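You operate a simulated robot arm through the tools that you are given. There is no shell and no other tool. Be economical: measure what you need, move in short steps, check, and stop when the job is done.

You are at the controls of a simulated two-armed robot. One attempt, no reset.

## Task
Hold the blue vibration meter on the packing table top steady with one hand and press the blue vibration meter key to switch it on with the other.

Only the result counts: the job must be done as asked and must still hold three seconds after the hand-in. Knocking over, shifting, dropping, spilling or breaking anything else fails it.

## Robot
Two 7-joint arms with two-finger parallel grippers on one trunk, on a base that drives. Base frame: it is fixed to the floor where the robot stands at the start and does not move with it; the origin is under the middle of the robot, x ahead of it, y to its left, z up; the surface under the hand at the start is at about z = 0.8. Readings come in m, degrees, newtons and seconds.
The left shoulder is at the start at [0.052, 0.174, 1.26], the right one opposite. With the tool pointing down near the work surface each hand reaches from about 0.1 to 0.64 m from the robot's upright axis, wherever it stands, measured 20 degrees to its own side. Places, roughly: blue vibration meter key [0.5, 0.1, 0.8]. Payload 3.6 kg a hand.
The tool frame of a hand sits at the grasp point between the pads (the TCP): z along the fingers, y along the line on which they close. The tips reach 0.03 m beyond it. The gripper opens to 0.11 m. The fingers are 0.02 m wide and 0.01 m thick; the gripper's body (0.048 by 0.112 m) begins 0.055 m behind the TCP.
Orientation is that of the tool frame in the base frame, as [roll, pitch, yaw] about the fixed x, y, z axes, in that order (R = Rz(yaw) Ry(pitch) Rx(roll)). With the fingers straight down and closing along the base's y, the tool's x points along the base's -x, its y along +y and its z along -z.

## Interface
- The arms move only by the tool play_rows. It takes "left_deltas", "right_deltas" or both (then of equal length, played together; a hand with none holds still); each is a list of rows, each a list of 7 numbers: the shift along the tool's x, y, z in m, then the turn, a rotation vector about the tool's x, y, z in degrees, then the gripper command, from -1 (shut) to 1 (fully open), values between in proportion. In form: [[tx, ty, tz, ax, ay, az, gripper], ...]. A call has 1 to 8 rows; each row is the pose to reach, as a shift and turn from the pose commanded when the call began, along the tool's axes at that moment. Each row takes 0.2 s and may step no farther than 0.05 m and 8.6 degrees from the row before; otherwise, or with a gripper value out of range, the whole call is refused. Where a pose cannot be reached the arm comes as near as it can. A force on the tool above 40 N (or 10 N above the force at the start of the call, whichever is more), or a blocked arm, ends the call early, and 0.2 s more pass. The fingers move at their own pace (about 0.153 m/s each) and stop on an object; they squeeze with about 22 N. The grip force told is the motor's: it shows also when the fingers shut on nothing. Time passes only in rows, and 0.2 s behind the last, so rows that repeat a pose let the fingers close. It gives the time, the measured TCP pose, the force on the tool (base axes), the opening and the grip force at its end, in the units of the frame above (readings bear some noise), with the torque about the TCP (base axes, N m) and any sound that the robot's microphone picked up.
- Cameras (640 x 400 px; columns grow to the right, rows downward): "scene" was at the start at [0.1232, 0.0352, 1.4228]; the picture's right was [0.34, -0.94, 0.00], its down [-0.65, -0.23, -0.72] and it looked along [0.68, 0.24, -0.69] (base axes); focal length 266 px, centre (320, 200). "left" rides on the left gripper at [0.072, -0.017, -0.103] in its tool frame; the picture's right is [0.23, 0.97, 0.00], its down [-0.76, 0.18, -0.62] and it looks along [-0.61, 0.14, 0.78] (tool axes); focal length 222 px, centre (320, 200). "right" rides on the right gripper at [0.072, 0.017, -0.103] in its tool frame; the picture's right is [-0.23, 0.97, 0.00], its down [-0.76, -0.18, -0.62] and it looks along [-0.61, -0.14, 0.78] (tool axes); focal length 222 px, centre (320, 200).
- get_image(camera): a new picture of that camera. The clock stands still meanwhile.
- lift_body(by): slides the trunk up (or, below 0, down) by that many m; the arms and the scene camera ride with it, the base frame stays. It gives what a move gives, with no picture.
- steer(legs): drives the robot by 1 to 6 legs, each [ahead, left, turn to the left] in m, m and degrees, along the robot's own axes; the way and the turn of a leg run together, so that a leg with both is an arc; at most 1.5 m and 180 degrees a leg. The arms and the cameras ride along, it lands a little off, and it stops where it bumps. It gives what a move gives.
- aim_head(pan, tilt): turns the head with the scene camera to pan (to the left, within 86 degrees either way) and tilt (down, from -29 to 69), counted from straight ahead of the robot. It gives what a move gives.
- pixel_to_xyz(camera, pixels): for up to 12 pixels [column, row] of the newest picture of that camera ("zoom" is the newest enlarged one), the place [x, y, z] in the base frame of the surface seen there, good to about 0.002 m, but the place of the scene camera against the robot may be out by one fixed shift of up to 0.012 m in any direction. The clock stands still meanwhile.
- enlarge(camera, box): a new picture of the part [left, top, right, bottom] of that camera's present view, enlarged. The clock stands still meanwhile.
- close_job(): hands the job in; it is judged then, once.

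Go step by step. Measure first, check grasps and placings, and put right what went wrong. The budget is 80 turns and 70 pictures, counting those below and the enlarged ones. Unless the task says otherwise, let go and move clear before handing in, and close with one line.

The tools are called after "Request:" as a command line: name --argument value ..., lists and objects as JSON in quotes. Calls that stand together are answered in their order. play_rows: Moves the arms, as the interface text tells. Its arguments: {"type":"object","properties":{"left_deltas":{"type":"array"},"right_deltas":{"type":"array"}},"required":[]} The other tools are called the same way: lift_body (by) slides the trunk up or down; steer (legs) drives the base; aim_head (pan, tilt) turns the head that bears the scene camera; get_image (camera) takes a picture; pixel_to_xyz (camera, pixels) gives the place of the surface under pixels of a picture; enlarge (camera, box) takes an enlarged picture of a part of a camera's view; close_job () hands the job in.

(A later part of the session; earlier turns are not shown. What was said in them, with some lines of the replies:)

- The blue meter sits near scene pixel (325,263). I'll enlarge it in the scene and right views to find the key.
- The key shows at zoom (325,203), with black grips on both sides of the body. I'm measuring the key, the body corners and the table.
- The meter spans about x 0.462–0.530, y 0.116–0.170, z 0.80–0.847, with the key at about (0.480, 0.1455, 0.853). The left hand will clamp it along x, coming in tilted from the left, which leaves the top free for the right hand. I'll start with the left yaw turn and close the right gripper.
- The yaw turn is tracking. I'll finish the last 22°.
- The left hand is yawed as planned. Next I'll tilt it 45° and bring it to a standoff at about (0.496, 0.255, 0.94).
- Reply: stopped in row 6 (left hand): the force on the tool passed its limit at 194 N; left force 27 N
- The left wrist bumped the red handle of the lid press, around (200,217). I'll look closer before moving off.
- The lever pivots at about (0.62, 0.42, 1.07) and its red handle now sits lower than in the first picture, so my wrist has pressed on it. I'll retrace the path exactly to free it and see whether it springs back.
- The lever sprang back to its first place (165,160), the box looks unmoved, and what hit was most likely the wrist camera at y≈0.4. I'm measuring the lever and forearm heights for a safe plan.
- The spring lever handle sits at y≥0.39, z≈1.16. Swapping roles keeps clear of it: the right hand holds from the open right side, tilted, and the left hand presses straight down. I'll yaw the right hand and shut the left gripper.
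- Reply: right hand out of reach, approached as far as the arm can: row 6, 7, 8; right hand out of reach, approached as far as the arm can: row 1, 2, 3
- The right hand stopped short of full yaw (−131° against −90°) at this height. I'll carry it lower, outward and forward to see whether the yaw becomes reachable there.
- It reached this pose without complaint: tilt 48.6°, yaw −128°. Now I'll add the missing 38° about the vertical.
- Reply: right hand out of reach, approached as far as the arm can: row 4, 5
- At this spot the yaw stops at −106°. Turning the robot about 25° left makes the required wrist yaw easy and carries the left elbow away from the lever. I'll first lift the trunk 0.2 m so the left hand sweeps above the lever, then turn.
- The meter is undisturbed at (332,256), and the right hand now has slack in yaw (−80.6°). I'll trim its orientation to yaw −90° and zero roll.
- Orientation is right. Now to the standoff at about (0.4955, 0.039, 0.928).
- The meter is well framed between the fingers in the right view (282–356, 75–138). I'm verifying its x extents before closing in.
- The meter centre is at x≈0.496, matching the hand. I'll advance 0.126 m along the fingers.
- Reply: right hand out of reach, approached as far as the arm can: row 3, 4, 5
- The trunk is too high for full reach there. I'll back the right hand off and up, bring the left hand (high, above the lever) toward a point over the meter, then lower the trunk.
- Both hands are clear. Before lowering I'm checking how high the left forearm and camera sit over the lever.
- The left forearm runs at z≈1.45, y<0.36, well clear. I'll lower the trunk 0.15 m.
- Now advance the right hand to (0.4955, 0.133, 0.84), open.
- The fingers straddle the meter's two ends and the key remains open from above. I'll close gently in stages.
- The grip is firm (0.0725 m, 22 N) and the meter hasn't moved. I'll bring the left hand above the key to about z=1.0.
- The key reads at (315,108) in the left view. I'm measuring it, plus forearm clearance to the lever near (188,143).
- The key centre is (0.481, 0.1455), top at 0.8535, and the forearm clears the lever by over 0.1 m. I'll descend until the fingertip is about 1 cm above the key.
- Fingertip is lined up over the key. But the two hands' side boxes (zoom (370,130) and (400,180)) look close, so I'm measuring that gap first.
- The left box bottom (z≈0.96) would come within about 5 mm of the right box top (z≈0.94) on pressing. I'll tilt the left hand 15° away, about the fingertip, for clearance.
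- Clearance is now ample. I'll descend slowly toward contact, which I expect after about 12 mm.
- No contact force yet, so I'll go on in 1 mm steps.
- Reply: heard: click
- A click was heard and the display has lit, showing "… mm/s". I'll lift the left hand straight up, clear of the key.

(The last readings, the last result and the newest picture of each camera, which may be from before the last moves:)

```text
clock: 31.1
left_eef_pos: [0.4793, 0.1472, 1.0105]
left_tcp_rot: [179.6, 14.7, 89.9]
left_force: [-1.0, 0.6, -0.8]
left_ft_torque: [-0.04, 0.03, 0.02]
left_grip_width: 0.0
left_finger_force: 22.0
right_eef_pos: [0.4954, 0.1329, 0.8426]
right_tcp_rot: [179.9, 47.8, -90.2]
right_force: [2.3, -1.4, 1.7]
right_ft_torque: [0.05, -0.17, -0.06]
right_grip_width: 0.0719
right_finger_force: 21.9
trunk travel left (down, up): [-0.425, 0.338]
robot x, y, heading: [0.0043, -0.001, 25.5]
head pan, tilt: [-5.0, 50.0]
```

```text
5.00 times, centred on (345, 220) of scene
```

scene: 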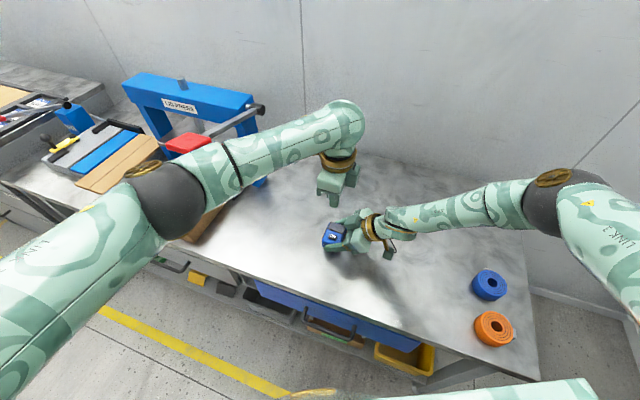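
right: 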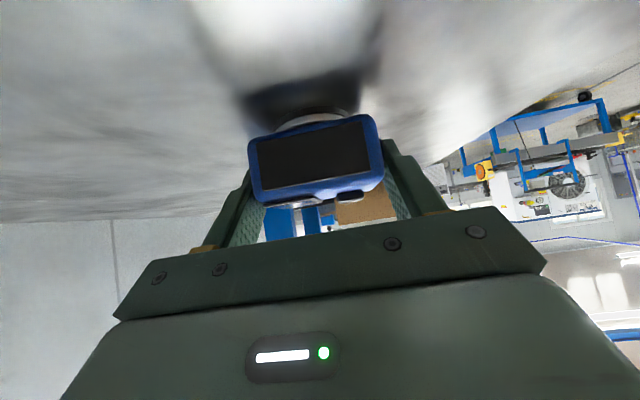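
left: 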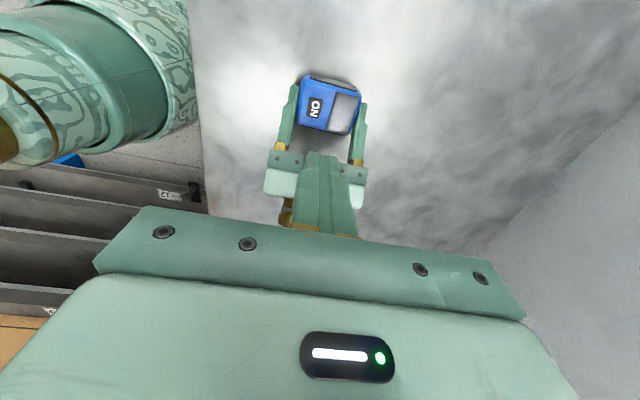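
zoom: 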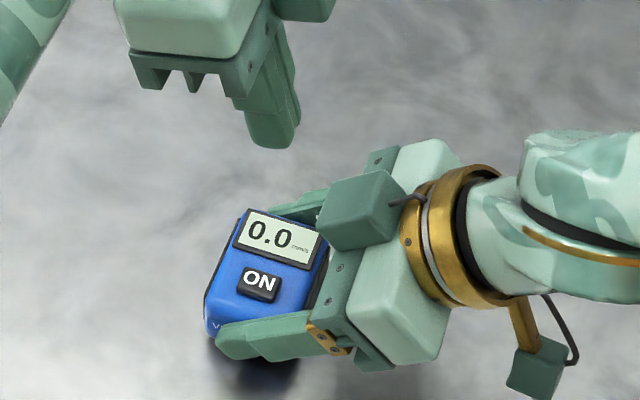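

The display reads "0.0": the meter is on. Next I'll open the right hand gently and check before backing away.

Request:
play_rows --right_deltas '[[0, 0, 0, 0, 0, 0, 0.4], [0, 0, 0, 0, 0, 0, 0.6], [0, 0, 0, 0, 0, 0, 1], [0, 0, 0, 0, 0, 0, 1]]'

Request:
play_rows --right_deltas '[[0, 0, -0.03, 0, 0, 0, 1], [0, 0, -0.06, 0, 0, 0, 1], [0, 0, -0.1, 0, 0, 0, 1], [0, 0, -0.14, 0, 0, 0, 1]]'

Request:
get_image --camera "scene"

Request:
enlarge --camera "scene" --box '[290, 180, 400, 260]'

```text
clock: 32.1
left_eef_pos: [0.4795, 0.1472, 1.0086]
left_tcp_rot: [179.6, 14.8, 90.0]
left_force: [0.3, 1.3, -0.4]
left_ft_torque: [-0.01, -0.02, -0.02]
left_grip_width: 0.0002
left_finger_force: 21.9
right_eef_pos: [0.4954, 0.1332, 0.8418]
right_tcp_rot: [179.9, 47.7, -90.1]
right_force: [0.9, 0.0, 0.0]
right_ft_torque: [-0.01, -0.01, -0.01]
right_grip_width: 0.1102
right_finger_force: 0.0
trunk travel left (down, up): [-0.425, 0.338]
robot x, y, heading: [0.0004, 0.0031, 25.2]
head pan, tilt: [-5.0, 50.0]
```

```text
clock: 33.1
left_eef_pos: [0.4792, 0.1475, 1.0094]
left_tcp_rot: [179.5, 14.7, 89.9]
left_force: [-0.2, -0.3, -0.1]
left_ft_torque: [0.05, -0.01, 0.0]
left_grip_width: 0.0001
left_finger_force: 22.1
right_eef_pos: [0.4951, 0.0285, 0.9332]
right_tcp_rot: [179.9, 47.8, -90.0]
right_force: [-0.2, 0.6, -0.1]
right_ft_torque: [0.03, 0.03, 0.01]
right_grip_width: 0.1101
right_finger_force: 0.0
trunk travel left (down, up): [-0.425, 0.338]
robot x, y, heading: [-0.0, 0.001, 25.2]
head pan, tilt: [-5.0, 50.0]
```

```text
40 pictures are left
```

scene: 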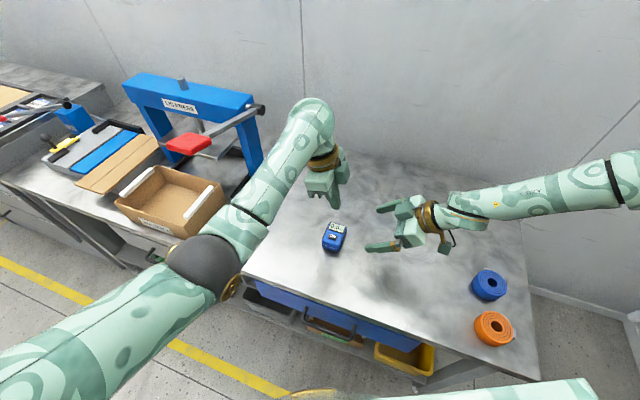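

```text
5.00 times, centred on (345, 220) of scene
```

zoom: 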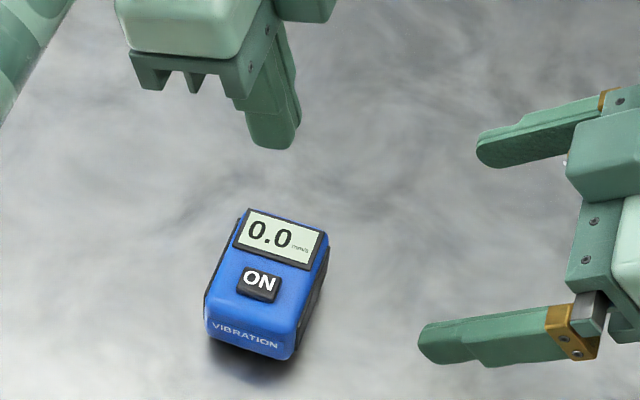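

The meter reads 0.0 and stands where it was. Both hands are clear, and the lever, box and tape rolls are in place, so I'm handing in.

Request:
close_job

```text
The job is handed in.
```

The blue vibration meter is switched on: the right hand held it while the left pressed the key, a click was heard, and the display reads 0.0. Early on, my left wrist bumped the lid press lever (the force limit tripped at 194 N); it sprang back and nothing looked displaced in the last picture.
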